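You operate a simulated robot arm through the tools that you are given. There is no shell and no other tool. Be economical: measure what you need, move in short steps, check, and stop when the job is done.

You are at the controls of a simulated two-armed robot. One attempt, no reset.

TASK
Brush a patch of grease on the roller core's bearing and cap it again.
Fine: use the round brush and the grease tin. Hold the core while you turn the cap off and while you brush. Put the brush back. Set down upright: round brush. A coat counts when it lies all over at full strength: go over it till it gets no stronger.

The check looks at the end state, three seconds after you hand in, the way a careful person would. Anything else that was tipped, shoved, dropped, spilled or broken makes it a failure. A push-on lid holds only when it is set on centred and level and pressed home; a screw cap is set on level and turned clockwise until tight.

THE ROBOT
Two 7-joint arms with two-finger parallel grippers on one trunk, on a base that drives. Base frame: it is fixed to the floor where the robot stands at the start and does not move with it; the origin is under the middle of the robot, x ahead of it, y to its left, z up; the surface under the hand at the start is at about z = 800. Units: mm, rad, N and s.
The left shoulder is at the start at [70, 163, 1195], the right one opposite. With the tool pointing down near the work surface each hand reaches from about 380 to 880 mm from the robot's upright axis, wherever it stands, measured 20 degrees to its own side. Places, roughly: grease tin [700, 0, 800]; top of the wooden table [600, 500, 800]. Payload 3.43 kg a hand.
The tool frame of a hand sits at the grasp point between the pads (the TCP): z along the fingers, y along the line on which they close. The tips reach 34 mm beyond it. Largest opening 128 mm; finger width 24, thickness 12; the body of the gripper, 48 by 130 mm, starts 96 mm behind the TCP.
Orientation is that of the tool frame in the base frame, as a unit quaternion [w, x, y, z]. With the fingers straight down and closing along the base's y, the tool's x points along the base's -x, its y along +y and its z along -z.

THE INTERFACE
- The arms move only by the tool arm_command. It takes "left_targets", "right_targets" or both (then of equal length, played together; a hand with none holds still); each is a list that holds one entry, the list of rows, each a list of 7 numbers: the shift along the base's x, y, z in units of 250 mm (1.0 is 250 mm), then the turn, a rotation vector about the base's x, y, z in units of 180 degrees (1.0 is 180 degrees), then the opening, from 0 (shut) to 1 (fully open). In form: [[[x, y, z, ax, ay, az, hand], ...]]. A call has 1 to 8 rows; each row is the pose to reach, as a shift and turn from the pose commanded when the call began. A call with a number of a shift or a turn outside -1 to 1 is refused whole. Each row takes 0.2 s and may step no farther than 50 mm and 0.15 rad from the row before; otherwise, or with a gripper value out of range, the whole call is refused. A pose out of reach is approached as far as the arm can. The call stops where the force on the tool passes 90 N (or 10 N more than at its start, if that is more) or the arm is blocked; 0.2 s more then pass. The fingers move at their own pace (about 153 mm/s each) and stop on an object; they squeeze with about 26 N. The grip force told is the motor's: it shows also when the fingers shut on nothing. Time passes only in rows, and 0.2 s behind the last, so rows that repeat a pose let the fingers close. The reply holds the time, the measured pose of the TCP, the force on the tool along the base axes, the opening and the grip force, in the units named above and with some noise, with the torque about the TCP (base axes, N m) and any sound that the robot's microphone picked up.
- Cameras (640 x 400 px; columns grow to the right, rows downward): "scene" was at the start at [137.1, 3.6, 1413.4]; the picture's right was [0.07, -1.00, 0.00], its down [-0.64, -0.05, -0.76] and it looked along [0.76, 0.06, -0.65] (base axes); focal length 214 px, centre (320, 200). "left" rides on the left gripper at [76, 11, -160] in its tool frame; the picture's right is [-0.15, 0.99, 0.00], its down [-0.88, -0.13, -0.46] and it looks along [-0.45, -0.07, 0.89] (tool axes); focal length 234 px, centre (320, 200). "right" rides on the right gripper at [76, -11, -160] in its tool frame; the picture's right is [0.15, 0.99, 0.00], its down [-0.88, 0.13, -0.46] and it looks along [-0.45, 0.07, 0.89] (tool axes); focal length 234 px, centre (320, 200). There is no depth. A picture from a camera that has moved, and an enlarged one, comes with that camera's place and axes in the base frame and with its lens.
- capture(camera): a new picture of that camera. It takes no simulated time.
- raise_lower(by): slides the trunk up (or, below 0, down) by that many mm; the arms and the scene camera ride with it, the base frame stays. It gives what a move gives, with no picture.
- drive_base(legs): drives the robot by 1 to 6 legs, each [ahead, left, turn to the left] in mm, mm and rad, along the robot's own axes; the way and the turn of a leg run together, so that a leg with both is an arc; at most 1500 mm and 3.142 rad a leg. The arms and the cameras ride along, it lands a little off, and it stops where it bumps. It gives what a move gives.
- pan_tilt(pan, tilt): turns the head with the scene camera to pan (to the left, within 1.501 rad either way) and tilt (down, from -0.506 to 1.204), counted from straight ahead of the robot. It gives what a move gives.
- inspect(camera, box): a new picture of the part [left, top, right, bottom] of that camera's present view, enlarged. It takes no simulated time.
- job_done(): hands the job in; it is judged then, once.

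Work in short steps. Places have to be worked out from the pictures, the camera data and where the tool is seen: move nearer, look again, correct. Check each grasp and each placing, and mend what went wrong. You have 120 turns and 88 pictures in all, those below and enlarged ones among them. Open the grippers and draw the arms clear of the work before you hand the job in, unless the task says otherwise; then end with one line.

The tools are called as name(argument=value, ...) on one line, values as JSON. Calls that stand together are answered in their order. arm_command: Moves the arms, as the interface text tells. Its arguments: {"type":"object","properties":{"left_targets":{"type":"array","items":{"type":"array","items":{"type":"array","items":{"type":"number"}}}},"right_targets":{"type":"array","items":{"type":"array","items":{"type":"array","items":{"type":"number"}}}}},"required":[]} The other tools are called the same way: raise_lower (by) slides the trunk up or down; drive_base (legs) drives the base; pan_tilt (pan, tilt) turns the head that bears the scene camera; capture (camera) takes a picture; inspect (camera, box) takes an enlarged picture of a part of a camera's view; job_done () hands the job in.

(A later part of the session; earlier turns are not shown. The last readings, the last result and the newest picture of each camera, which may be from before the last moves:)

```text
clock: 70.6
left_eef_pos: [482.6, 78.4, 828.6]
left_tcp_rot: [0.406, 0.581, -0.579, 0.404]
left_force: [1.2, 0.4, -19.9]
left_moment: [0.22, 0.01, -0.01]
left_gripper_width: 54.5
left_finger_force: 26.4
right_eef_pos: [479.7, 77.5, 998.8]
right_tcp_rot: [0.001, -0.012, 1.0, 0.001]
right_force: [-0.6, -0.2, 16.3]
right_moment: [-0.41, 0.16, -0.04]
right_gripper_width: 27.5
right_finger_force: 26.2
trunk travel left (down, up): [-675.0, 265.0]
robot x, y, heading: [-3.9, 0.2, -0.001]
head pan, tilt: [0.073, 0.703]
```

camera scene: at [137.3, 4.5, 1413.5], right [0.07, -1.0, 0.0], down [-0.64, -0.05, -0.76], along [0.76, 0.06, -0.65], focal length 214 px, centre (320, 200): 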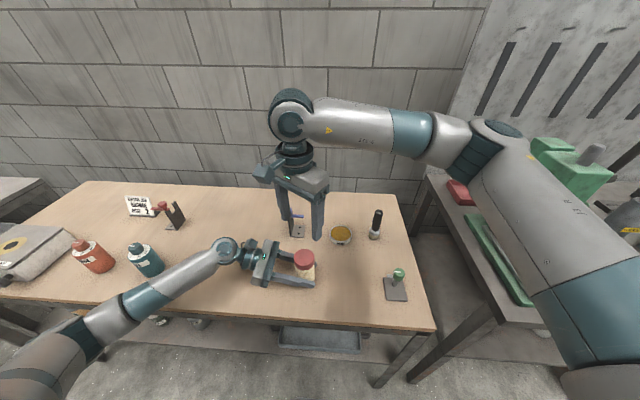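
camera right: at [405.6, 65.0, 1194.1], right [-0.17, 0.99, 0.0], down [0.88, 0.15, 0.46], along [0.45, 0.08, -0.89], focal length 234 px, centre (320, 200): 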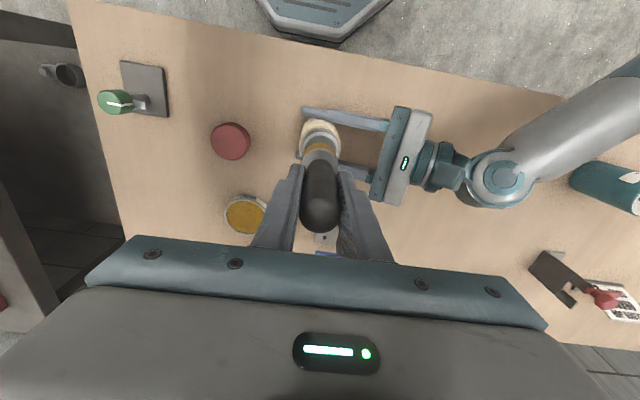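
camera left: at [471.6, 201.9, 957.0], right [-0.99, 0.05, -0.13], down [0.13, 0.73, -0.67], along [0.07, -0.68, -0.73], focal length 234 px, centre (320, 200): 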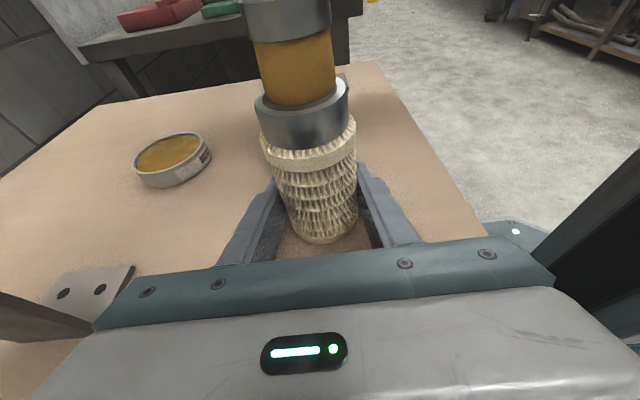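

Good contact (16 N). I brush across the whole square with ±8–10 mm strokes.

arm_command(right_targets=[[[-0.04, 0, 0.002, 0, 0, 0, 0], [-0.028, 0.028, 0.002, 0, 0, 0, 0], [0, 0.04, 0.002, 0, 0, 0, 0], [0.028, 0.028, 0.002, 0, 0, 0, 0], [0.036, 0, 0.002, 0, 0, 0, 0], [0.028, -0.028, 0.002, 0, 0, 0, 0], [0, -0.04, 0.002, 0, 0, 0, 0], [-0.028, -0.028, 0.002, 0, 0, 0, 0]]])

arm_command(right_targets=[[[-0.012, 0.028, -0.002, 0, 0, 0, 0], [-0.012, 0.04, -0.002, 0, 0, 0, 0], [0.028, 0.04, -0.002, 0, 0, 0, 0], [0.052, 0.028, -0.002, 0, 0, 0, 0], [0.0, 0.028, -0.002, 0, 0, 0, 0], [-0.012, 0.02, -0.002, 0, 0, 0, 0], [0.028, 0.0, -0.002, 0, 0, 0, 0], [0.028, 0.06, -0.002, 0, 0, 0, 0]]])

arm_command(right_targets=[[[0, -0.03, 0.06, 0, 0, 0, 0], [0, -0.15, 0.2, 0, 0, 0, 0], [0.04, -0.3, 0.24, 0, 0, 0, 0]]])

inspect(camera="left", box=[220, 60, 400, 180])

```text
clock: 72.4
left_eef_pos: [482.3, 77.5, 831.7]
left_tcp_rot: [0.405, 0.58, -0.579, 0.405]
left_force: [-3.6, 2.1, -14.0]
left_moment: [0.07, -0.22, -0.04]
left_gripper_width: 54.6
left_finger_force: 25.5
right_eef_pos: [474.0, 69.3, 997.1]
right_tcp_rot: [0.0, -0.012, 1.0, -0.001]
right_force: [4.9, -2.2, 10.5]
right_moment: [-0.36, -0.49, 0.01]
right_gripper_width: 27.5
right_finger_force: 26.4
trunk travel left (down, up): [-675.0, 265.0]
robot x, y, heading: [-1.8, 0.3, 0.002]
head pan, tilt: [0.073, 0.703]
```

```text
clock: 74.2
left_eef_pos: [482.2, 79.2, 832.1]
left_tcp_rot: [0.405, 0.58, -0.579, 0.405]
left_force: [0.3, 2.4, -7.8]
left_moment: [-0.1, 0.03, -0.02]
left_gripper_width: 54.7
left_finger_force: 26.2
right_eef_pos: [479.2, 85.1, 996.5]
right_tcp_rot: [0.0, -0.012, 1.0, -0.001]
right_force: [0.8, -2.6, 5.8]
right_moment: [-0.33, -0.06, -0.03]
right_gripper_width: 27.6
right_finger_force: 26.0
trunk travel left (down, up): [-675.0, 265.0]
robot x, y, heading: [-1.2, -0.0, 0.001]
head pan, tilt: [0.073, 0.703]
```

```text
clock: 75.0
left_eef_pos: [482.7, 76.3, 832.6]
left_tcp_rot: [0.405, 0.581, -0.579, 0.405]
left_force: [0.2, 0.1, -0.6]
left_moment: [0.01, 0.02, -0.01]
left_gripper_width: 54.6
left_finger_force: 25.9
right_eef_pos: [490.4, 7.6, 1056.5]
right_tcp_rot: [0.0, -0.012, 1.0, 0.0]
right_force: [-0.3, -0.4, -0.7]
right_moment: [0.01, 0.0, -0.02]
right_gripper_width: 27.6
right_finger_force: 26.8
trunk travel left (down, up): [-675.0, 265.0]
robot x, y, heading: [-3.4, -2.0, 0.003]
head pan, tilt: [0.073, 0.703]
```

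```text
3.33 times, centred on (310, 120) of left
camera zoom: at [471.9, 200.2, 958.4], right [-0.99, 0.05, -0.14], down [0.13, 0.73, -0.67], along [0.07, -0.68, -0.73], focal length 781 px, centre (353, 467)
```

zoom: 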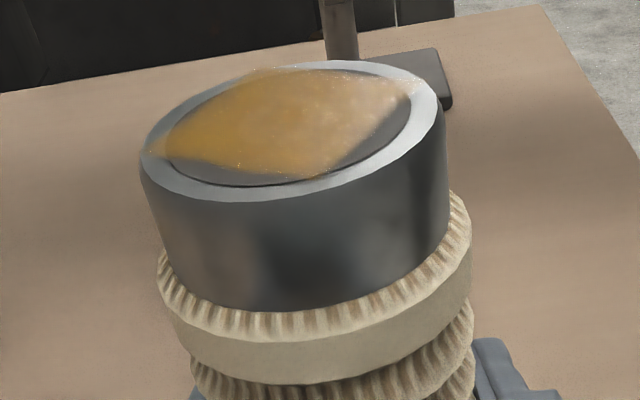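

The core was pressed back down on the table. The coat's pale right side may be glare, so I check from the scene camera.

inspect(camera="scene", box=[280, 230, 328, 262])

inspect(camera="right", box=[340, 60, 460, 160])

```text
12.50 times, centred on (304, 246) of scene
camera zoom: at [137.8, 1.3, 1413.4], right [0.07, -1.0, 0.0], down [-0.65, -0.05, -0.76], along [0.76, 0.06, -0.65], focal length 2681 px, centre (520, -375)
```

zoom: 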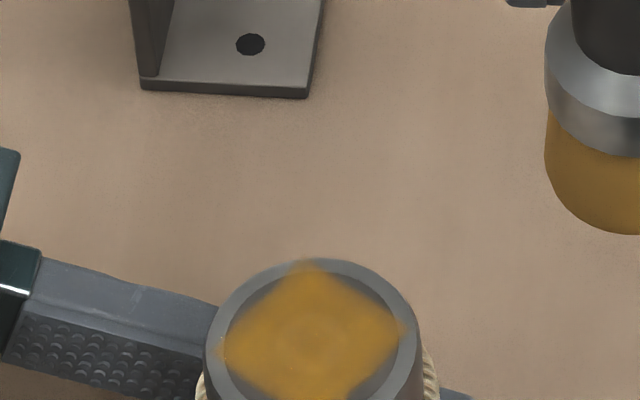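

```text
4.00 times, centred on (400, 110) of right
camera zoom: at [415.1, -7.0, 1216.9], right [-0.17, 0.99, 0.0], down [0.88, 0.15, 0.45], along [0.45, 0.08, -0.89], focal length 937 px, centre (0, 560)
```

zoom: 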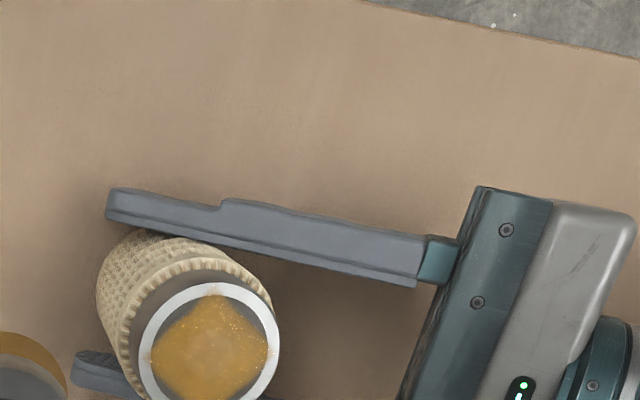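

It's a fairly uniform square, but the corners look faint. I'll do one more dip and pass, emphasising the corners, then compare the picture.

arm_command(right_targets=[[[0.16, -0.04, 0, 0, 0, 0, 0], [0.32, -0.08, 0, 0, 0, 0, 0], [0.48, -0.12, 0, 0, 0, 0, 0], [0.636, -0.155, -0.06, 0, 0, 0, 0], [0.638, -0.155, -0.24, 0, 0, 0, 0], [0.638, -0.155, -0.42, 0, 0, 0, 0], [0.638, -0.155, -0.56, 0, 0, 0, 0], [0.638, -0.155, -0.59, 0, 0, 0, 0]]])

arm_command(right_targets=[[[0, 0, -0.008, 0, 0, 0, 0], [0, 0, -0.014, 0, 0, 0, 0], [0, 0, -0.018, 0, 0, 0, 0]]])

```text
clock: 76.8
left_eef_pos: [482.7, 76.8, 832.0]
left_tcp_rot: [0.406, 0.58, -0.579, 0.405]
left_force: [-0.8, -0.5, -1.3]
left_moment: [-0.03, 0.01, 0.01]
left_gripper_width: 54.7
left_finger_force: 26.1
right_eef_pos: [649.7, -28.5, 908.8]
right_tcp_rot: [0.0, -0.013, 1.0, 0.0]
right_force: [-0.3, -0.3, -1.3]
right_moment: [-0.01, 0.02, 0.02]
right_gripper_width: 27.5
right_finger_force: 26.1
trunk travel left (down, up): [-675.0, 265.0]
robot x, y, heading: [3.6, -2.9, 0.001]
head pan, tilt: [0.073, 0.703]
```

```text
clock: 77.6
left_eef_pos: [481.5, 77.1, 833.5]
left_tcp_rot: [0.405, 0.58, -0.578, 0.406]
left_force: [0.2, 0.1, -0.6]
left_moment: [0.01, -0.03, 0.0]
left_gripper_width: 54.5
left_finger_force: 26.3
right_eef_pos: [648.1, -27.5, 907.7]
right_tcp_rot: [0.002, -0.012, 1.0, 0.001]
right_force: [1.3, -0.5, 21.8]
right_moment: [0.0, -0.1, 0.02]
right_gripper_width: 27.9
right_finger_force: 26.1
trunk travel left (down, up): [-675.0, 265.0]
robot x, y, heading: [-1.4, 1.6, 0.003]
head pan, tilt: [0.073, 0.703]
```

Loaded. Back over the bearing, then lower to contact.

arm_command(right_targets=[[[0, 0, 0.1, 0, 0, 0, 0], [0, 0, 0.28, 0, 0, 0, 0], [0, 0, 0.46, 0, 0, 0, 0], [-0.13, 0.085, 0.56, 0, 0, 0, 0], [-0.27, 0.175, 0.6, 0, 0, 0, 0], [-0.41, 0.265, 0.6, 0, 0, 0, 0], [-0.56, 0.36, 0.54, 0, 0, 0, 0], [-0.675, 0.42, 0.44, 0, 0, 0, 0]]])

arm_command(right_targets=[[[0, 0, -0.04, 0, 0, 0, 0], [0, 0, -0.06, 0, 0, 0, 0], [0, 0, -0.072, 0, 0, 0, 0], [0, 0, -0.08, 0, 0, 0, 0]]])

```text
clock: 79.4
left_eef_pos: [483.4, 78.3, 832.3]
left_tcp_rot: [0.406, 0.58, -0.579, 0.406]
left_force: [0.2, -0.1, -1.9]
left_moment: [0.01, 0.0, 0.0]
left_gripper_width: 54.7
left_finger_force: 26.0
right_eef_pos: [481.5, 77.9, 1016.7]
right_tcp_rot: [0.0, -0.012, 1.0, 0.0]
right_force: [-0.2, 1.5, -0.8]
right_moment: [-0.01, 0.01, 0.02]
right_gripper_width: 27.7
right_finger_force: 26.0
trunk travel left (down, up): [-675.0, 265.0]
robot x, y, heading: [-2.8, -0.3, 0.0]
head pan, tilt: [0.073, 0.703]
```

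```text
clock: 80.4
left_eef_pos: [482.8, 77.3, 830.9]
left_tcp_rot: [0.405, 0.581, -0.578, 0.405]
left_force: [0.2, -0.6, -4.6]
left_moment: [0.06, 0.1, 0.01]
left_gripper_width: 54.6
left_finger_force: 25.7
right_eef_pos: [481.0, 76.4, 995.7]
right_tcp_rot: [0.0, -0.012, 1.0, -0.001]
right_force: [0.7, 1.0, 2.9]
right_moment: [-0.06, 0.09, -0.03]
right_gripper_width: 27.5
right_finger_force: 25.9
trunk travel left (down, up): [-675.0, 265.0]
robot x, y, heading: [-0.5, -0.9, -0.001]
head pan, tilt: [0.073, 0.703]
```

Light contact (3 N). I press 1.5 mm more and make wide strokes in all directions.

arm_command(right_targets=[[[-0.05, 0, -0.006, 0, 0, 0, 0], [0.05, 0, -0.006, 0, 0, 0, 0], [0.03, 0.03, -0.006, 0, 0, 0, 0], [0, 0.05, -0.006, 0, 0, 0, 0], [0, -0.05, -0.006, 0, 0, 0, 0], [-0.03, -0.03, -0.006, 0, 0, 0, 0], [-0.05, 0.01, -0.006, 0, 0, 0, 0], [-0.03, 0.03, -0.006, 0, 0, 0, 0]]])

arm_command(right_targets=[[[0.03, 0.02, -0.003, 0, 0, 0, 0], [0.07, 0, -0.003, 0, 0, 0, 0], [0.08, -0.03, -0.003, 0, 0, 0, 0], [0.05, -0.06, -0.003, 0, 0, 0, 0], [0.02, -0.08, -0.003, 0, 0, 0, 0], [-0.01, -0.05, -0.003, 0, 0, 0, 0], [0.03, -0.03, -0.003, 0, 0, 0, 0], [0.03, 0.015, -0.003, 0, 0, 0, 0]]])

arm_command(right_targets=[[[0, -0.03, 0.06, 0, 0, 0, 0], [0, -0.15, 0.2, 0, 0, 0, 0], [0.04, -0.33, 0.24, 0, 0, 0, 0]]])

inspect(camera="scene", box=[280, 234, 328, 266])

inspect(camera="left", box=[220, 60, 400, 180])

```text
clock: 82.2
left_eef_pos: [483.0, 77.6, 833.1]
left_tcp_rot: [0.405, 0.581, -0.579, 0.405]
left_force: [2.2, 4.0, -14.7]
left_moment: [-0.39, 0.26, 0.0]
left_gripper_width: 54.7
left_finger_force: 26.3
right_eef_pos: [471.0, 83.3, 995.7]
right_tcp_rot: [-0.001, -0.014, 1.0, 0.0]
right_force: [-4.8, -4.0, 19.1]
right_moment: [-0.37, 0.27, -0.04]
right_gripper_width: 27.7
right_finger_force: 25.5
trunk travel left (down, up): [-675.0, 265.0]
robot x, y, heading: [-3.4, 2.6, -0.0]
head pan, tilt: [0.073, 0.703]
```

```text
clock: 84.0
left_eef_pos: [482.3, 77.6, 833.6]
left_tcp_rot: [0.405, 0.58, -0.578, 0.406]
left_force: [1.9, 8.6, -10.1]
left_moment: [-0.45, 0.01, -0.05]
left_gripper_width: 54.4
left_finger_force: 25.8
right_eef_pos: [480.5, 86.0, 993.0]
right_tcp_rot: [0.0, -0.012, 1.0, -0.001]
right_force: [-1.3, -5.7, 18.3]
right_moment: [-0.49, 0.14, 0.0]
right_gripper_width: 27.7
right_finger_force: 26.0
trunk travel left (down, up): [-675.0, 265.0]
robot x, y, heading: [-1.6, -0.9, 0.006]
head pan, tilt: [0.073, 0.703]
```

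```text
clock: 84.8
left_eef_pos: [482.2, 75.8, 831.8]
left_tcp_rot: [0.405, 0.58, -0.58, 0.404]
left_force: [-0.4, -0.9, 1.1]
left_moment: [-0.03, -0.05, -0.04]
left_gripper_width: 54.6
left_finger_force: 26.1
right_eef_pos: [492.1, 4.7, 1052.6]
right_tcp_rot: [0.0, -0.013, 1.0, 0.002]
right_force: [0.9, 0.5, -0.4]
right_moment: [0.07, 0.03, -0.02]
right_gripper_width: 27.5
right_finger_force: 26.3
trunk travel left (down, up): [-675.0, 265.0]
robot x, y, heading: [2.5, 0.0, -0.003]
head pan, tilt: [0.073, 0.703]
```

```text
12.50 times, centred on (304, 250) of scene
camera zoom: at [137.8, 0.9, 1413.4], right [0.07, -1.0, 0.0], down [-0.65, -0.05, -0.76], along [0.76, 0.06, -0.65], focal length 2681 px, centre (520, -425)
```

zoom: 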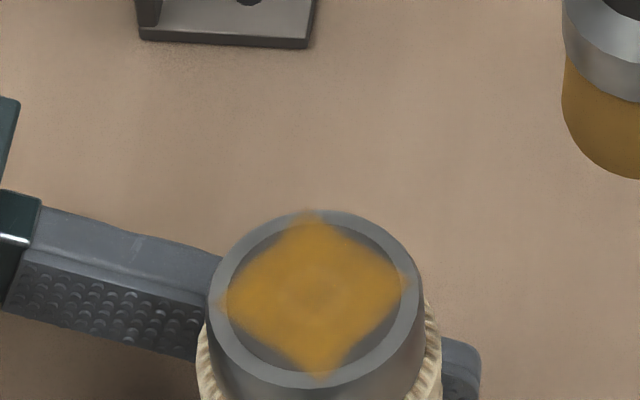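

```text
3.33 times, centred on (310, 120) of left
camera zoom: at [472.0, 199.9, 958.7], right [-0.99, 0.05, -0.14], down [0.13, 0.73, -0.67], along [0.07, -0.68, -0.73], focal length 781 px, centre (353, 467)
```

zoom: 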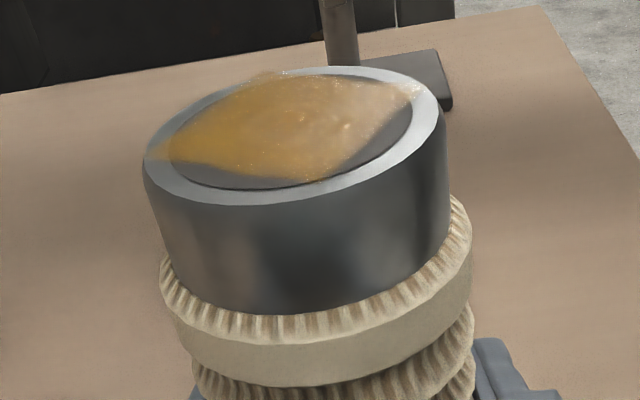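

It's almost the same as before, but the corners remain feathery. One more pass dwelling on the four corners (±12 mm) will tell whether it still strengthens.

arm_command(right_targets=[[[-0.02, 0.15, 0, 0, 0, 0, 0], [-0.044, 0.29, -0.1, 0, 0, 0, 0], [-0.044, 0.29, -0.224, 0, 0, 0, 0], [-0.044, 0.29, -0.236, 0, 0, 0, 0], [-0.094, 0.29, -0.236, 0, 0, 0, 0], [-0.094, 0.29, -0.236, 0, 0, 0, 0], [-0.044, 0.29, -0.236, 0, 0, 0, 0], [-0.044, 0.34, -0.236, 0, 0, 0, 0]]])

arm_command(right_targets=[[[0, 0, 0, 0, 0, 0, 0], [0, -0.05, 0, 0, 0, 0, 0], [0.05, -0.05, 0, 0, 0, 0, 0], [0.055, -0.05, 0, 0, 0, 0, 0], [0.02, -0.07, 0, 0, 0, 0, 0], [0, -0.105, 0, 0, 0, 0, 0], [0, -0.1, 0, 0, 0, 0, 0], [0, -0.05, 0, 0, 0, 0, 0]]])

arm_command(right_targets=[[[0, -0.03, 0.06, 0, 0, 0, 0], [0, -0.15, 0.2, 0, 0, 0, 0], [0.04, -0.33, 0.24, 0, 0, 0, 0]]])

inspect(camera="scene", box=[280, 234, 328, 266])

```text
clock: 86.6
left_eef_pos: [481.3, 77.6, 833.1]
left_tcp_rot: [0.406, 0.579, -0.579, 0.405]
left_force: [0.1, 0.3, 4.3]
left_moment: [0.12, -0.05, -0.03]
left_gripper_width: 54.8
left_finger_force: 26.0
right_eef_pos: [480.6, 90.3, 993.0]
right_tcp_rot: [0.0, -0.013, 1.0, 0.0]
right_force: [-0.3, 0.6, -0.9]
right_moment: [-0.01, -0.02, -0.01]
right_gripper_width: 27.6
right_finger_force: 25.9
trunk travel left (down, up): [-675.0, 265.0]
robot x, y, heading: [-1.1, 0.4, -0.0]
head pan, tilt: [0.073, 0.703]
```

```text
clock: 88.4
left_eef_pos: [482.4, 77.0, 832.0]
left_tcp_rot: [-0.406, -0.579, 0.579, -0.405]
left_force: [-0.2, -0.6, 5.8]
left_moment: [0.17, 0.04, -0.03]
left_gripper_width: 54.5
left_finger_force: 26.0
right_eef_pos: [478.9, 78.3, 993.1]
right_tcp_rot: [0.0, -0.012, 1.0, 0.001]
right_force: [0.4, 0.6, -1.1]
right_moment: [-0.04, 0.02, -0.01]
right_gripper_width: 27.8
right_finger_force: 26.1
trunk travel left (down, up): [-675.0, 265.0]
robot x, y, heading: [0.2, 0.1, 0.003]
head pan, tilt: [0.073, 0.703]
```

```text
clock: 89.2
left_eef_pos: [482.9, 76.8, 832.5]
left_tcp_rot: [0.405, 0.58, -0.579, 0.405]
left_force: [1.0, -2.3, 4.0]
left_moment: [-0.13, -0.03, 0.0]
left_gripper_width: 54.6
left_finger_force: 26.6
right_eef_pos: [490.9, -5.8, 1054.8]
right_tcp_rot: [0.0, -0.014, 1.0, 0.001]
right_force: [0.1, -0.6, -1.1]
right_moment: [0.04, -0.01, 0.03]
right_gripper_width: 27.6
right_finger_force: 26.3
trunk travel left (down, up): [-675.0, 265.0]
robot x, y, heading: [0.4, 0.7, -0.003]
head pan, tilt: [0.073, 0.703]
```

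```text
12.50 times, centred on (304, 250) of scene
camera zoom: at [136.7, 1.4, 1413.5], right [0.07, -1.0, 0.0], down [-0.64, -0.05, -0.76], along [0.76, 0.06, -0.65], focal length 2681 px, centre (520, -425)
```

zoom: 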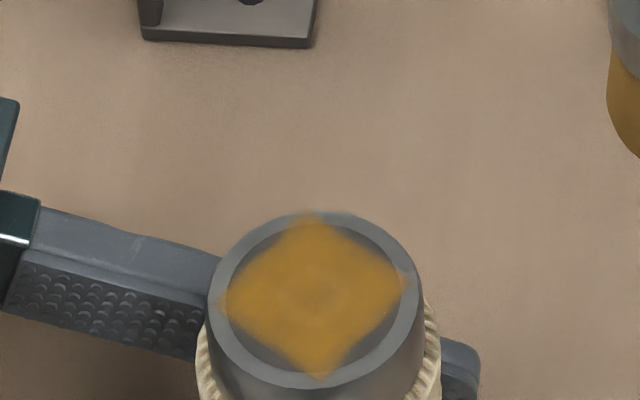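

No contact that time; the brush keeps sliding slightly in my hand. I repeat it 4 mm lower, checking force.

arm_command(right_targets=[[[-0.02, 0.16, 0, 0, 0, 0, 0], [-0.04, 0.331, -0.1, 0, 0, 0, 0], [-0.04, 0.331, -0.236, 0, 0, 0, 0], [-0.04, 0.331, -0.252, 0, 0, 0, 0], [-0.04, 0.331, -0.262, 0, 0, 0, 0]]])

```text
clock: 90.4
left_eef_pos: [483.8, 77.6, 831.7]
left_tcp_rot: [0.404, 0.581, -0.579, 0.405]
left_force: [5.4, -2.1, -2.1]
left_moment: [-0.29, -0.21, 0.06]
left_gripper_width: 54.8
left_finger_force: 26.0
right_eef_pos: [479.7, 78.1, 990.4]
right_tcp_rot: [0.003, -0.013, 1.0, 0.002]
right_force: [0.0, -1.3, 23.7]
right_moment: [-0.08, -0.1, 0.01]
right_gripper_width: 27.5
right_finger_force: 26.6
trunk travel left (down, up): [-675.0, 265.0]
robot x, y, heading: [5.4, -2.9, 0.0]
head pan, tilt: [0.073, 0.703]
```

Solid contact (24 N). Now the corner strokes.

arm_command(right_targets=[[[-0.03, 0, 0.003, 0, 0, 0, 0], [-0.05, 0, 0.003, 0, 0, 0, 0], [-0.03, 0.03, 0.003, 0, 0, 0, 0], [0, 0.05, 0.003, 0, 0, 0, 0], [0.03, 0.03, 0.002, 0, 0, 0, 0], [0.055, 0, 0.002, 0, 0, 0, 0], [0.03, -0.03, 0.002, 0, 0, 0, 0], [0, -0.055, 0.002, 0, 0, 0, 0]]])

arm_command(right_targets=[[[-0.03, 0.025, 0, 0, 0, 0, 0], [-0.055, 0.055, 0, 0, 0, 0, 0], [-0.03, 0.085, 0, 0, 0, 0, 0], [0, 0.11, -0.002, 0, 0, 0, 0], [0.03, 0.085, -0.002, 0, 0, 0, 0], [0.055, 0.055, -0.002, 0, 0, 0, 0], [0.03, 0.025, -0.002, 0, 0, 0, 0], [0, 0.055, -0.002, 0, 0, 0, 0]]])

arm_command(right_targets=[[[0, -0.03, 0.06, 0, 0, 0, 0], [0, -0.15, 0.2, 0, 0, 0, 0], [0.04, -0.33, 0.24, 0, 0, 0, 0]]])

inspect(camera="scene", box=[280, 234, 328, 266])

```text
clock: 92.2
left_eef_pos: [481.8, 77.1, 832.9]
left_tcp_rot: [0.405, 0.58, -0.579, 0.405]
left_force: [-1.9, -2.7, -2.6]
left_moment: [0.38, -0.56, -0.03]
left_gripper_width: 54.4
left_finger_force: 25.7
right_eef_pos: [480.3, 63.6, 990.0]
right_tcp_rot: [0.0, -0.012, 1.0, 0.0]
right_force: [5.2, 3.7, 20.2]
right_moment: [0.36, -0.48, -0.04]
right_gripper_width: 27.6
right_finger_force: 26.5
trunk travel left (down, up): [-675.0, 265.0]
robot x, y, heading: [-1.1, 1.8, 0.0]
head pan, tilt: [0.073, 0.703]
```

```text
clock: 94.0
left_eef_pos: [481.3, 78.8, 832.9]
left_tcp_rot: [0.406, 0.579, -0.579, 0.406]
left_force: [-4.0, 5.2, -4.6]
left_moment: [-0.52, -0.39, 0.0]
left_gripper_width: 54.7
left_finger_force: 25.7
right_eef_pos: [479.4, 77.6, 989.0]
right_tcp_rot: [0.001, -0.012, 1.0, -0.002]
right_force: [5.0, -5.8, 22.0]
right_moment: [-0.39, -0.4, -0.03]
right_gripper_width: 27.6
right_finger_force: 26.0
trunk travel left (down, up): [-675.0, 265.0]
robot x, y, heading: [-3.5, -1.8, -0.004]
head pan, tilt: [0.073, 0.703]
```

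```text
clock: 94.8
left_eef_pos: [483.1, 76.6, 833.1]
left_tcp_rot: [0.405, 0.58, -0.579, 0.405]
left_force: [0.3, -2.2, 3.3]
left_moment: [-0.13, 0.02, 0.01]
left_gripper_width: 54.7
left_finger_force: 26.5
right_eef_pos: [487.8, -5.0, 1049.2]
right_tcp_rot: [0.0, -0.012, 1.0, 0.002]
right_force: [-0.1, -0.1, -0.1]
right_moment: [0.01, 0.03, 0.02]
right_gripper_width: 27.3
right_finger_force: 25.1
trunk travel left (down, up): [-675.0, 265.0]
robot x, y, heading: [3.4, 0.2, 0.003]
head pan, tilt: [0.073, 0.703]
```

```text
12.50 times, centred on (304, 250) of scene
camera zoom: at [136.9, 1.3, 1413.5], right [0.07, -1.0, 0.0], down [-0.64, -0.05, -0.76], along [0.76, 0.06, -0.65], focal length 2681 px, centre (520, -425)
```

zoom: 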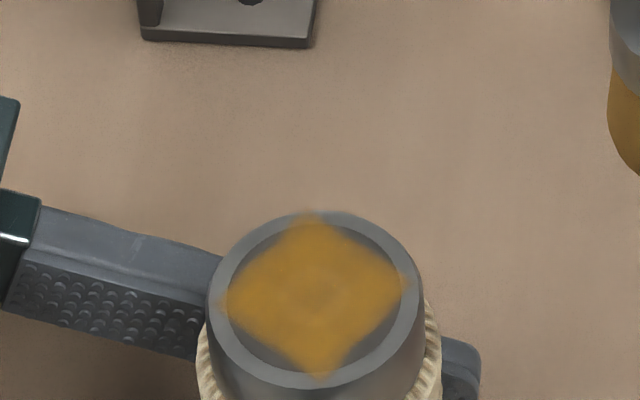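

No visible change, so the coat is at full strength. Now I return the brush to its place at (664, −152), hovering first.

arm_command(right_targets=[[[0.12, -0.1, 0, 0, 0, 0, 0], [0.24, -0.2, 0, 0, 0, 0, 0], [0.36, -0.3, 0, 0, 0, 0, 0], [0.48, -0.4, 0, 0, 0, 0, 0], [0.6, -0.5, 0, 0, 0, 0, 0], [0.705, -0.588, -0.06, 0, 0, 0, 0], [0.705, -0.588, -0.24, 0, 0, 0, 0], [0.705, -0.588, -0.42, 0, 0, 0, 0]]])

capture(camera="right")

inspect(camera="scene", box=[300, 190, 420, 270])

```text
clock: 96.6
left_eef_pos: [482.6, 76.9, 832.7]
left_tcp_rot: [0.405, 0.58, -0.578, 0.406]
left_force: [2.1, -2.4, 8.9]
left_moment: [-0.02, -0.01, -0.04]
left_gripper_width: 54.8
left_finger_force: 25.8
right_eef_pos: [665.2, -153.9, 942.6]
right_tcp_rot: [0.0, -0.012, 1.0, 0.001]
right_force: [0.8, -0.3, -0.3]
right_moment: [0.0, 0.03, -0.03]
right_gripper_width: 27.7
right_finger_force: 26.2
trunk travel left (down, up): [-675.0, 265.0]
robot x, y, heading: [4.9, -1.3, -0.001]
head pan, tilt: [0.073, 0.703]
```

```text
28 pictures are left
camera right: at [588.7, -168.4, 1103.6], right [-0.17, 0.99, 0.0], down [0.88, 0.15, 0.46], along [0.45, 0.08, -0.89], focal length 234 px, centre (320, 200)
```

right: 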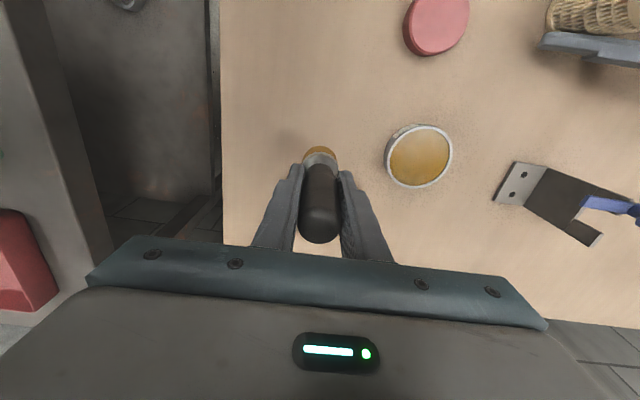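

```text
5.00 times, centred on (360, 230) of scene
camera zoom: at [136.8, 3.2, 1413.6], right [0.07, -1.0, 0.0], down [-0.64, -0.05, -0.76], along [0.76, 0.06, -0.65], focal length 1072 px, centre (120, 50)
```

zoom: 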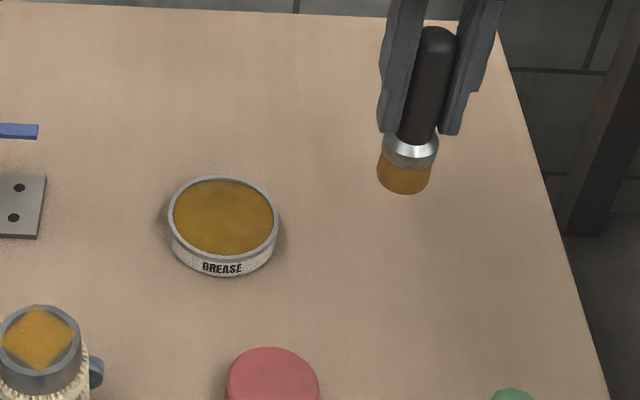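

The brush looks upright. Lower toward the table, then ease into contact.

arm_command(right_targets=[[[0, 0.004, -0.12, 0, 0, 0, 0], [0, 0.004, -0.2, 0, 0, 0, 0], [0, 0.004, -0.215, 0, 0, 0, 0]]])

arm_command(right_targets=[[[0, 0, -0.006, 0, 0, 0, 0], [0, 0, -0.012, 0, 0, 0, 0]]])

```text
clock: 97.4
left_eef_pos: [482.0, 77.7, 833.2]
left_tcp_rot: [0.405, 0.58, -0.578, 0.406]
left_force: [0.9, -0.7, 10.8]
left_moment: [0.01, 0.01, -0.05]
left_gripper_width: 54.7
left_finger_force: 26.4
right_eef_pos: [665.2, -152.4, 890.0]
right_tcp_rot: [0.0, -0.012, 1.0, 0.0]
right_force: [-0.2, -0.5, -0.8]
right_moment: [0.01, -0.01, -0.02]
right_gripper_width: 27.4
right_finger_force: 26.2
trunk travel left (down, up): [-675.0, 265.0]
robot x, y, heading: [2.0, -1.5, 0.004]
head pan, tilt: [0.073, 0.703]
```

```text
clock: 98.0
left_eef_pos: [482.2, 77.7, 832.6]
left_tcp_rot: [0.406, 0.58, -0.579, 0.406]
left_force: [1.4, -0.2, 10.9]
left_moment: [0.03, -0.01, -0.01]
left_gripper_width: 54.5
left_finger_force: 26.1
right_eef_pos: [665.3, -152.2, 885.9]
right_tcp_rot: [0.0, -0.013, 1.0, -0.001]
right_force: [0.4, 0.5, -0.8]
right_moment: [0.01, 0.0, 0.01]
right_gripper_width: 27.6
right_finger_force: 26.2
trunk travel left (down, up): [-675.0, 265.0]
robot x, y, heading: [2.5, 0.1, 0.002]
head pan, tilt: [0.073, 0.703]
```

arm_command(right_targets=[[[0, 0, -0.006, 0, 0, 0, 0], [0, 0, -0.01, 0, 0, 0, 0]]])

```text
clock: 98.6
left_eef_pos: [482.7, 76.7, 831.9]
left_tcp_rot: [0.405, 0.58, -0.579, 0.406]
left_force: [-0.2, 0.8, 11.9]
left_moment: [0.02, -0.02, 0.0]
left_gripper_width: 54.6
left_finger_force: 25.8
right_eef_pos: [666.1, -151.1, 885.0]
right_tcp_rot: [0.0, -0.012, 1.0, 0.0]
right_force: [0.3, -0.3, -0.6]
right_moment: [-0.01, 0.0, 0.0]
right_gripper_width: 27.7
right_finger_force: 26.3
trunk travel left (down, up): [-675.0, 265.0]
robot x, y, heading: [-1.5, -2.5, -0.005]
head pan, tilt: [0.073, 0.703]
```

Still no contact at 884, so I lower a few more mm.

arm_command(right_targets=[[[0, 0, -0.006, 0, 0, 0, 0], [0, 0, -0.012, 0, 0, 0, 0]]])

```text
clock: 99.2
left_eef_pos: [480.3, 79.5, 833.2]
left_tcp_rot: [-0.406, -0.579, 0.58, -0.405]
left_force: [2.5, -0.2, 5.1]
left_moment: [-0.06, -0.01, 0.01]
left_gripper_width: 54.6
left_finger_force: 25.6
right_eef_pos: [665.6, -151.4, 882.9]
right_tcp_rot: [0.001, -0.012, 1.0, 0.0]
right_force: [0.2, -0.6, 14.4]
right_moment: [-0.09, 0.14, 0.03]
right_gripper_width: 27.6
right_finger_force: 25.7
trunk travel left (down, up): [-675.0, 265.0]
robot x, y, heading: [-2.9, -4.3, 0.001]
head pan, tilt: [0.073, 0.703]
```

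The brush is on the table (14 N). I ease the load, open slowly, and rise straight up.

arm_command(right_targets=[[[0, 0, 0.005, 0, 0, 0, 0], [0, 0, 0.005, 0, 0, 0, 0.26], [0, 0, 0.005, 0, 0, 0, 0.35], [0, 0, 0.005, 0, 0, 0, 0.6], [0, 0, 0.1, 0, 0, 0, 0.6], [0, 0, 0.28, 0, 0, 0, 0.6], [0, 0, 0.46, 0, 0, 0, 0.6], [-0.06, 0.04, 0.56, 0, 0, 0, 0.6]]])

capture(camera="scene")

inspect(camera="scene", box=[300, 190, 420, 270])

```text
clock: 101.0
left_eef_pos: [480.9, 76.6, 833.2]
left_tcp_rot: [-0.406, -0.579, 0.58, -0.405]
left_force: [-4.2, 2.1, 8.8]
left_moment: [0.09, 0.11, 0.03]
left_gripper_width: 54.5
left_finger_force: 26.2
right_eef_pos: [650.3, -142.4, 1024.8]
right_tcp_rot: [0.002, -0.012, 1.0, 0.0]
right_force: [0.0, 1.0, 0.0]
right_moment: [-0.01, -0.01, -0.02]
right_gripper_width: 76.8
right_finger_force: 0.1
trunk travel left (down, up): [-675.0, 265.0]
robot x, y, heading: [3.4, 0.2, 0.002]
head pan, tilt: [0.073, 0.703]
```

```text
26 pictures are left
camera scene: at [135.7, 3.7, 1413.5], right [0.07, -1.0, 0.0], down [-0.64, -0.05, -0.76], along [0.76, 0.06, -0.65], focal length 214 px, centre (320, 200)
```

scene: 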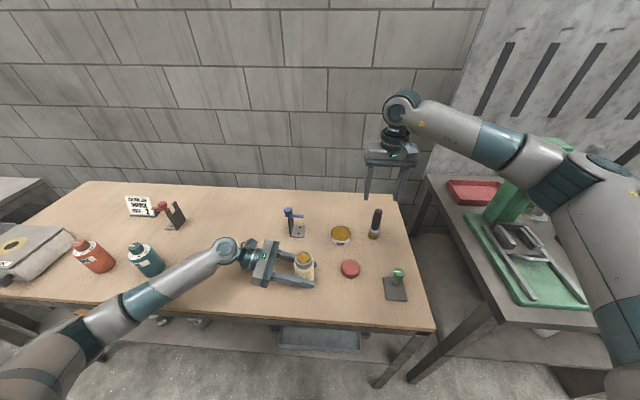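

```text
5.00 times, centred on (360, 230) of scene
camera zoom: at [135.7, 3.7, 1413.5], right [0.07, -1.0, 0.0], down [-0.64, -0.05, -0.76], along [0.76, 0.06, -0.65], focal length 1072 px, centre (120, 50)
```

zoom: 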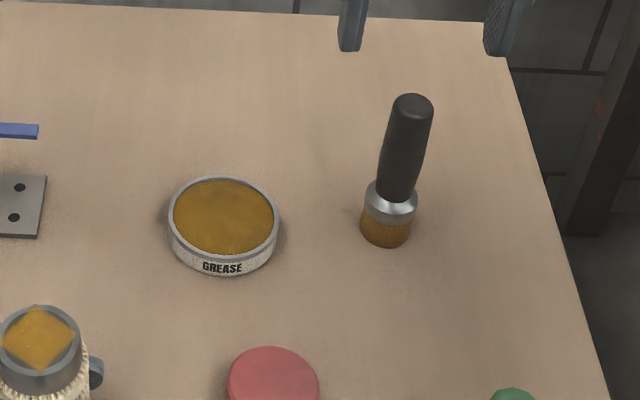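

The brush stands upright in its place. Next I go over the cap at about (514, −62).

arm_command(right_targets=[[[-0.136, 0.08, 0, 0, 0, 0, 0.7], [-0.272, 0.16, 0, 0, 0, 0, 0.7], [-0.408, 0.24, -0.06, 0, 0, 0, 0.7], [-0.54, 0.318, -0.12, 0, 0, 0, 0.7], [-0.54, 0.318, -0.28, 0, 0, 0, 0.7]]])

capture(camera="right")

```text
clock: 102.2
left_eef_pos: [482.0, 76.8, 832.0]
left_tcp_rot: [0.405, 0.58, -0.579, 0.406]
left_force: [0.0, 0.5, 6.0]
left_moment: [-0.07, 0.0, -0.07]
left_gripper_width: 54.3
left_finger_force: 25.8
right_eef_pos: [514.8, -59.5, 952.0]
right_tcp_rot: [0.0, -0.013, 1.0, 0.001]
right_force: [0.0, -0.1, 0.2]
right_moment: [0.03, -0.02, 0.0]
right_gripper_width: 89.5
right_finger_force: 0.0
trunk travel left (down, up): [-675.0, 265.0]
robot x, y, heading: [2.2, 0.6, 0.002]
head pan, tilt: [0.073, 0.703]
```

```text
24 pictures are left
camera right: at [439.1, -74.7, 1112.9], right [-0.17, 0.99, 0.0], down [0.88, 0.15, 0.46], along [0.45, 0.08, -0.89], focal length 234 px, centre (320, 200)
```

right: 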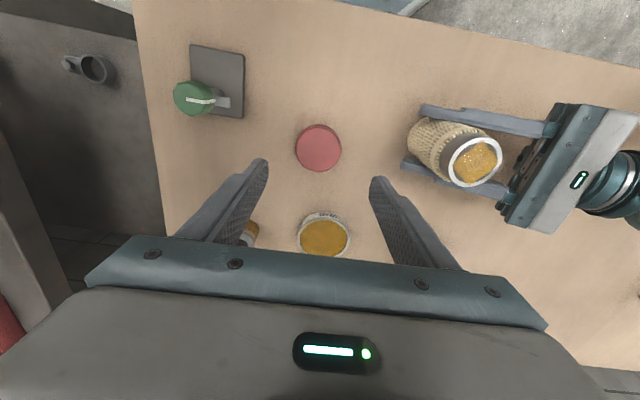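

The cap should be at about (510, −60), where I released it. I descend to z≈837 and close on it.

arm_command(right_targets=[[[-0.012, -0.002, -0.16, 0, 0, 0, 0.7], [-0.012, -0.002, -0.32, 0, 0, 0, 0.7], [-0.012, -0.002, -0.42, 0, 0, 0, 0.7], [-0.012, -0.002, -0.46, 0, 0, 0, 0.7]]])

capture(camera="right")

```text
clock: 103.2
left_eef_pos: [482.7, 77.1, 831.8]
left_tcp_rot: [0.405, 0.58, -0.579, 0.406]
left_force: [-0.7, 2.3, 9.2]
left_moment: [0.08, 0.03, -0.02]
left_gripper_width: 54.7
left_finger_force: 26.4
right_eef_pos: [513.4, -62.4, 835.6]
right_tcp_rot: [0.0, -0.013, 1.0, 0.0]
right_force: [-0.4, 0.4, -0.6]
right_moment: [-0.02, 0.05, 0.0]
right_gripper_width: 89.5
right_finger_force: 0.1
trunk travel left (down, up): [-675.0, 265.0]
robot x, y, heading: [-2.3, 3.1, 0.002]
head pan, tilt: [0.073, 0.703]
```

```text
23 pictures are left
camera right: at [436.9, -76.3, 997.1], right [-0.17, 0.99, 0.0], down [0.88, 0.15, 0.46], along [0.45, 0.08, -0.89], focal length 234 px, centre (320, 200)
```

right: 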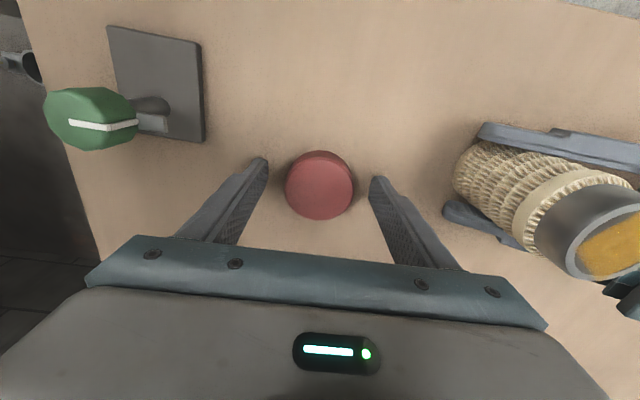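

Compared with the earlier held view, the hand is about 2.5 mm too far in +x. I correct and close.

arm_command(right_targets=[[[-0.01, 0.002, 0, 0, 0, 0, 0.6], [-0.01, 0.002, 0.0, 0, 0, 0, 0.45], [-0.01, 0.002, 0, 0, 0, 0, 0], [-0.01, 0.002, 0, 0, 0, 0, 0], [-0.01, 0.002, 0, 0, 0, 0, 0]]])

```text
clock: 104.4
left_eef_pos: [482.1, 77.1, 833.1]
left_tcp_rot: [0.405, 0.58, -0.578, 0.407]
left_force: [0.9, 3.3, 8.3]
left_moment: [0.1, -0.03, -0.01]
left_gripper_width: 54.6
left_finger_force: 26.2
right_eef_pos: [511.0, -62.4, 835.9]
right_tcp_rot: [0.001, -0.013, 1.0, 0.001]
right_force: [0.0, 0.5, -0.4]
right_moment: [0.02, 0.01, 0.01]
right_gripper_width: 57.5
right_finger_force: 26.4
trunk travel left (down, up): [-675.0, 265.0]
robot x, y, heading: [1.7, -1.1, 0.001]
head pan, tilt: [0.073, 0.703]
```

The cap is gripped. Lift it and carry it above the core at (482, 77), yawing +0.6 rad so I can screw clockwise.

arm_command(right_targets=[[[0, 0, 0.18, 0, 0, 0, 0], [0, 0, 0.36, 0, 0, 0.02, 0], [0, 0.0, 0.54, 0, 0, 0.055, 0], [-0.02, 0.12, 0.62, 0, 0, 0.09, 0], [-0.05, 0.27, 0.62, 0, 0, 0.13, 0], [-0.09, 0.42, 0.62, 0, 0, 0.165, 0], [-0.116, 0.558, 0.6, 0, 0, 0.19, 0], [-0.116, 0.558, 0.5, 0, 0, 0.19, 0]]])

capture(camera="left")

```text
clock: 106.2
left_eef_pos: [481.5, 78.6, 833.3]
left_tcp_rot: [0.405, 0.58, -0.579, 0.405]
left_force: [0.1, 0.6, 6.8]
left_moment: [-0.08, -0.03, -0.04]
left_gripper_width: 54.6
left_finger_force: 26.6
right_eef_pos: [480.8, 75.6, 960.1]
right_tcp_rot: [0.001, -0.306, 0.952, 0.0]
right_force: [-0.1, 0.2, -0.3]
right_moment: [-0.01, 0.0, -0.02]
right_gripper_width: 57.1
right_finger_force: 26.2
trunk travel left (down, up): [-675.0, 265.0]
robot x, y, heading: [-0.2, -2.8, -0.002]
head pan, tilt: [0.073, 0.703]
```

```text
22 pictures are left
camera left: at [471.0, 201.6, 958.7], right [-0.99, 0.05, -0.14], down [0.13, 0.73, -0.67], along [0.07, -0.68, -0.73], focal length 234 px, centre (320, 200)
```

left: 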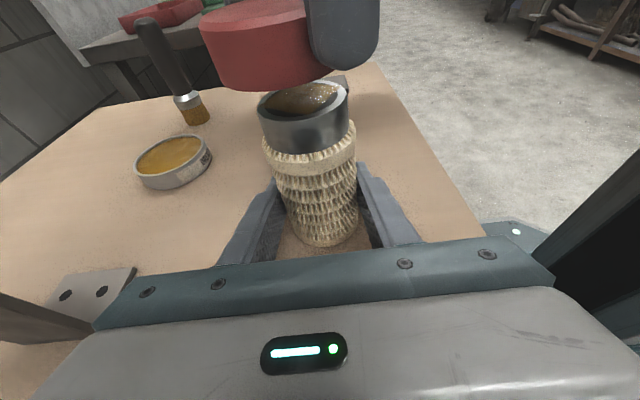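

In the left view the cap looks offset toward +x. I check with the scene camera before setting it on.

inspect(camera="scene", box=[260, 210, 356, 274])

capture(camera="right")

```text
6.25 times, centred on (308, 242) of scene
camera zoom: at [136.3, 3.1, 1413.6], right [0.07, -1.0, 0.0], down [-0.64, -0.05, -0.76], along [0.76, 0.06, -0.65], focal length 1340 px, centre (395, -62)
```

zoom: 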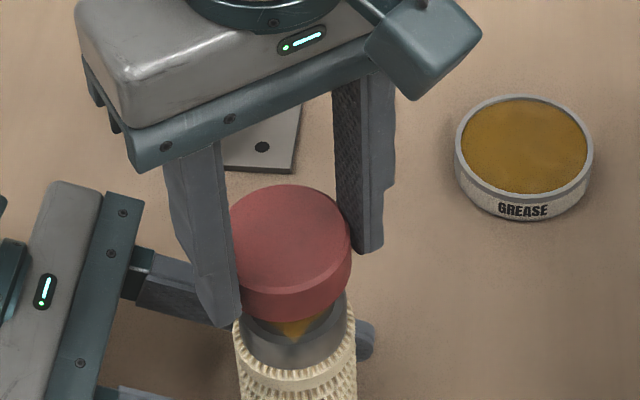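

```text
20 pictures are left
camera right: at [425.0, 22.0, 1121.1], right [-0.7, 0.72, 0.0], down [0.64, 0.62, 0.46], along [0.33, 0.32, -0.89], focal length 234 px, centre (320, 200)
```

right: 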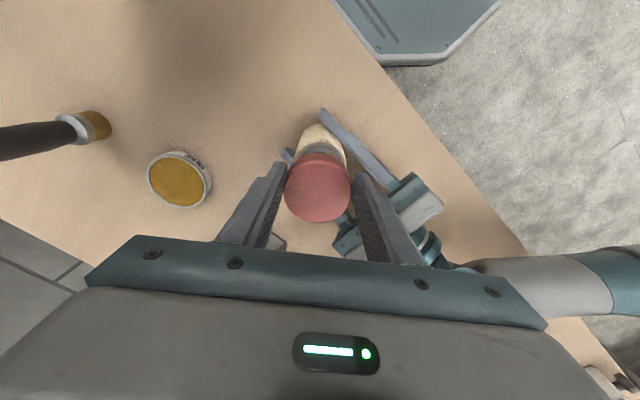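

The cameras disagree slightly, so I enlarge the left view of the cap and bearing.

inspect(camera="left", box=[190, 0, 380, 130])

```text
3.08 times, centred on (285, 65) of left
camera zoom: at [471.0, 201.6, 958.7], right [-0.99, 0.05, -0.14], down [0.13, 0.73, -0.67], along [0.07, -0.68, -0.73], focal length 720 px, centre (428, 615)
```

zoom: 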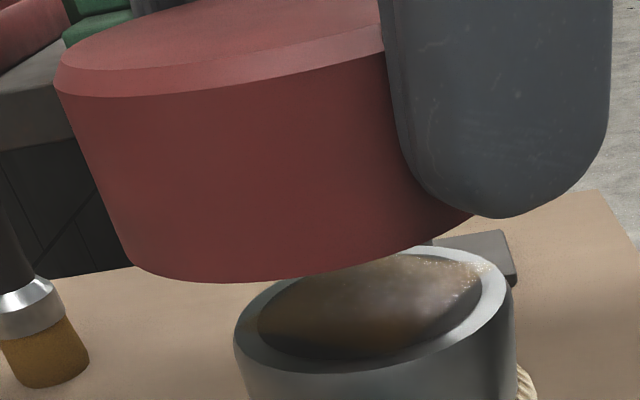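

The cap sits about 5 mm toward +x relative to the bearing. I shift −4.5 mm and lower until just over the neck.

arm_command(right_targets=[[[-0.018, 0.002, -0.02, 0, 0, 0, 0], [-0.018, 0.002, -0.044, 0, 0, 0, 0]]])

inspect(camera="left", box=[190, 20, 380, 150])

```text
clock: 106.8
left_eef_pos: [482.5, 78.2, 832.3]
left_tcp_rot: [0.406, 0.579, -0.579, 0.406]
left_force: [-1.3, 1.4, 7.8]
left_moment: [-0.02, -0.02, -0.03]
left_gripper_width: 54.7
left_finger_force: 26.2
right_eef_pos: [475.9, 76.8, 949.9]
right_tcp_rot: [0.0, -0.305, 0.952, 0.0]
right_force: [0.4, 0.5, -0.3]
right_moment: [-0.01, 0.0, 0.01]
right_gripper_width: 57.1
right_finger_force: 25.8
trunk travel left (down, up): [-675.0, 265.0]
robot x, y, heading: [1.8, 4.1, -0.002]
head pan, tilt: [0.073, 0.703]
```

```text
3.08 times, centred on (285, 85) of left
camera zoom: at [471.0, 201.8, 958.6], right [-0.99, 0.05, -0.14], down [0.13, 0.73, -0.67], along [0.07, -0.68, -0.73], focal length 720 px, centre (428, 554)
```

zoom: 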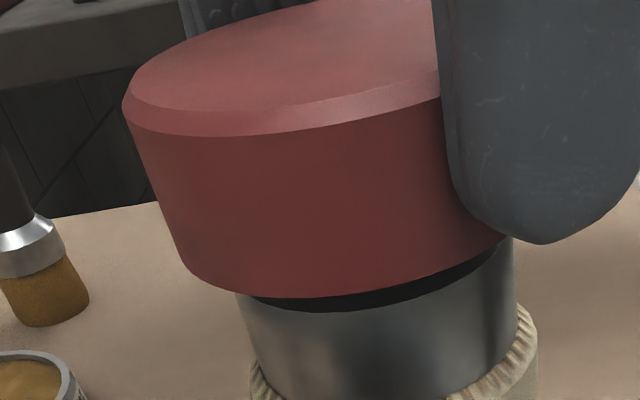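

The gap shows the cap is still about 3.5 mm toward +x. I correct and lower gently onto the neck.

arm_command(right_targets=[[[-0.014, -0.004, 0, 0, 0, 0, 0], [-0.014, -0.004, -0.02, 0, 0, 0, 0], [-0.014, -0.004, -0.04, 0, 0, 0, 0], [-0.014, -0.004, -0.06, 0, 0, 0, 0]]])

inspect(camera="left", box=[190, 40, 380, 170])

```text
clock: 107.8
left_eef_pos: [482.7, 76.7, 832.2]
left_tcp_rot: [0.404, 0.581, -0.579, 0.406]
left_force: [10.2, -0.3, -6.3]
left_moment: [-0.02, 0.46, 0.1]
left_gripper_width: 54.6
left_finger_force: 25.9
right_eef_pos: [473.3, 77.1, 939.5]
right_tcp_rot: [0.002, -0.305, 0.952, 0.001]
right_force: [-4.7, -4.0, 40.9]
right_moment: [-0.88, -0.55, -0.15]
right_gripper_width: 57.8
right_finger_force: 26.1
trunk travel left (down, up): [-675.0, 265.0]
robot x, y, heading: [-1.9, -0.3, 0.001]
head pan, tilt: [0.073, 0.703]
```

```text
3.08 times, centred on (285, 105) of left
camera zoom: at [470.6, 201.3, 958.9], right [-0.99, 0.05, -0.14], down [0.13, 0.73, -0.67], along [0.07, -0.68, -0.73], focal length 720 px, centre (428, 492)
```

zoom: 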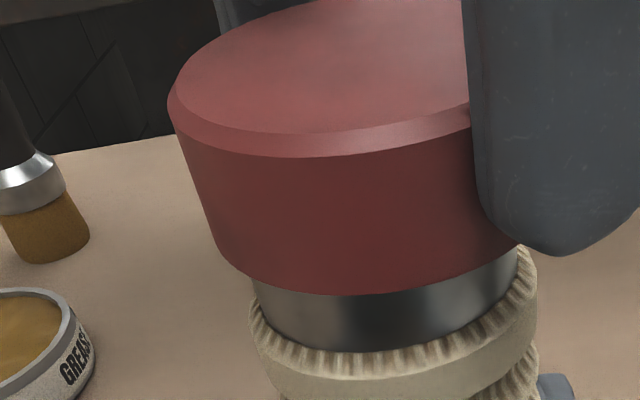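

A 41 N push at rim height means the cap edge sits on the neck edge, still about 3 mm off in +x. I back up, shift −3 mm and try again.

arm_command(right_targets=[[[0, 0, 0.025, 0, 0, 0, 0], [-0.012, 0, 0.025, 0, 0, 0, 0], [-0.012, 0, 0.008, 0, 0, 0, 0], [-0.012, 0, -0.004, 0, 0, 0, 0], [-0.012, 0, -0.012, 0, 0, 0, 0]]])

inspect(camera="left", box=[190, 40, 380, 170])

```text
clock: 109.0
left_eef_pos: [480.5, 77.5, 832.2]
left_tcp_rot: [0.403, 0.581, -0.58, 0.404]
left_force: [6.9, 5.6, -18.9]
left_moment: [-0.37, 0.22, -0.09]
left_gripper_width: 54.7
left_finger_force: 26.1
right_eef_pos: [471.3, 76.6, 939.1]
right_tcp_rot: [0.006, -0.306, 0.952, 0.001]
right_force: [4.1, -15.6, 78.7]
right_moment: [-1.98, -1.77, -0.04]
right_gripper_width: 57.5
right_finger_force: 26.0
trunk travel left (down, up): [-675.0, 265.0]
robot x, y, heading: [-1.3, 0.4, -0.0]
head pan, tilt: [0.073, 0.703]
```

```text
3.08 times, centred on (285, 105) of left
camera zoom: at [469.5, 200.7, 959.2], right [-0.99, 0.05, -0.14], down [0.13, 0.73, -0.67], along [0.07, -0.68, -0.73], focal length 720 px, centre (428, 492)
```

zoom: 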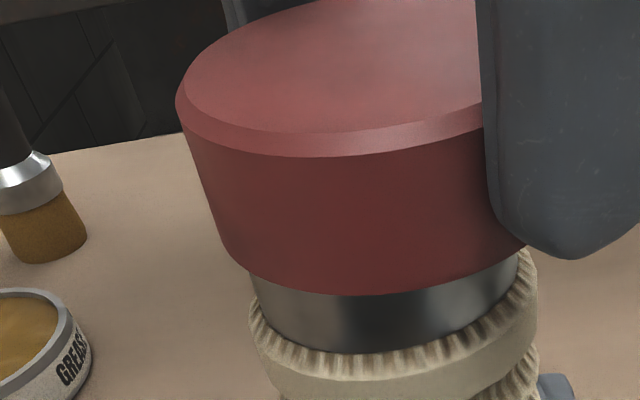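

That was too hard (79 N). The moments place the contact on the neck's −y/+x side, so the cap is displaced toward +y. I back off and re-centre: +3 mm x, −3.5 mm y, staying above.

arm_command(right_targets=[[[0, 0, 0.025, 0, 0, 0, 0], [0.012, -0.014, 0.04, 0, 0, 0, 0], [0.012, -0.014, 0.04, 0, 0, 0, 0]]])

inspect(camera="left", box=[190, 40, 380, 170])

inspect(camera="scene", box=[260, 210, 356, 274])

```text
clock: 109.8
left_eef_pos: [480.9, 76.4, 832.8]
left_tcp_rot: [-0.406, -0.579, 0.579, -0.406]
left_force: [-3.1, -5.1, -2.6]
left_moment: [0.37, -0.21, -0.12]
left_gripper_width: 54.6
left_finger_force: 25.8
right_eef_pos: [472.2, 74.6, 940.2]
right_tcp_rot: [-0.001, -0.306, 0.952, 0.0]
right_force: [3.4, 4.6, 0.7]
right_moment: [0.18, -0.15, 0.13]
right_gripper_width: 57.3
right_finger_force: 26.5
trunk travel left (down, up): [-675.0, 265.0]
robot x, y, heading: [-2.3, 1.3, 0.0]
head pan, tilt: [0.073, 0.703]
```

```text
3.08 times, centred on (285, 105) of left
camera zoom: at [470.7, 201.2, 958.5], right [-0.99, 0.05, -0.14], down [0.13, 0.73, -0.67], along [0.07, -0.68, -0.73], focal length 720 px, centre (428, 492)
```

zoom: 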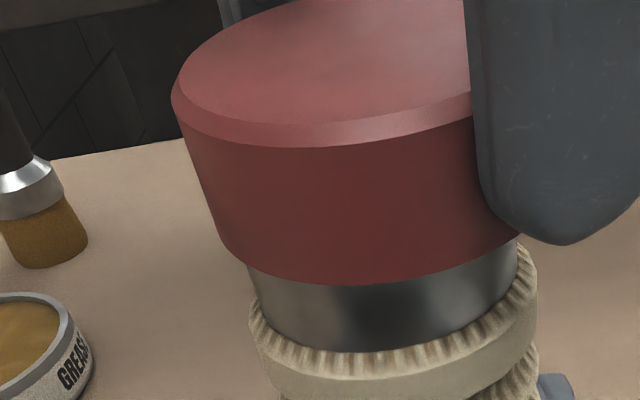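

```text
6.25 times, centred on (308, 242) of scene
camera zoom: at [136.5, 3.8, 1413.0], right [0.07, -1.0, 0.0], down [-0.64, -0.05, -0.76], along [0.76, 0.06, -0.65], focal length 1340 px, centre (395, -62)
```

zoom: 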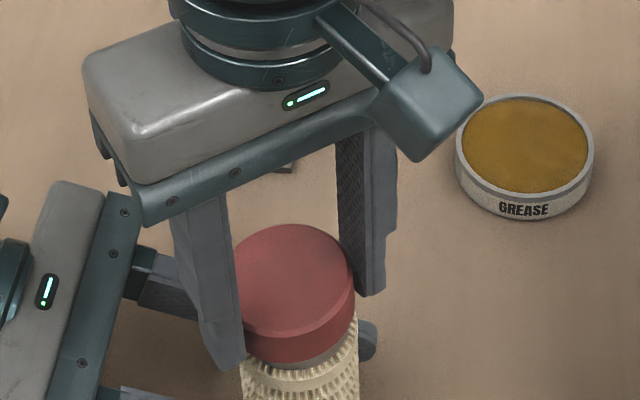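

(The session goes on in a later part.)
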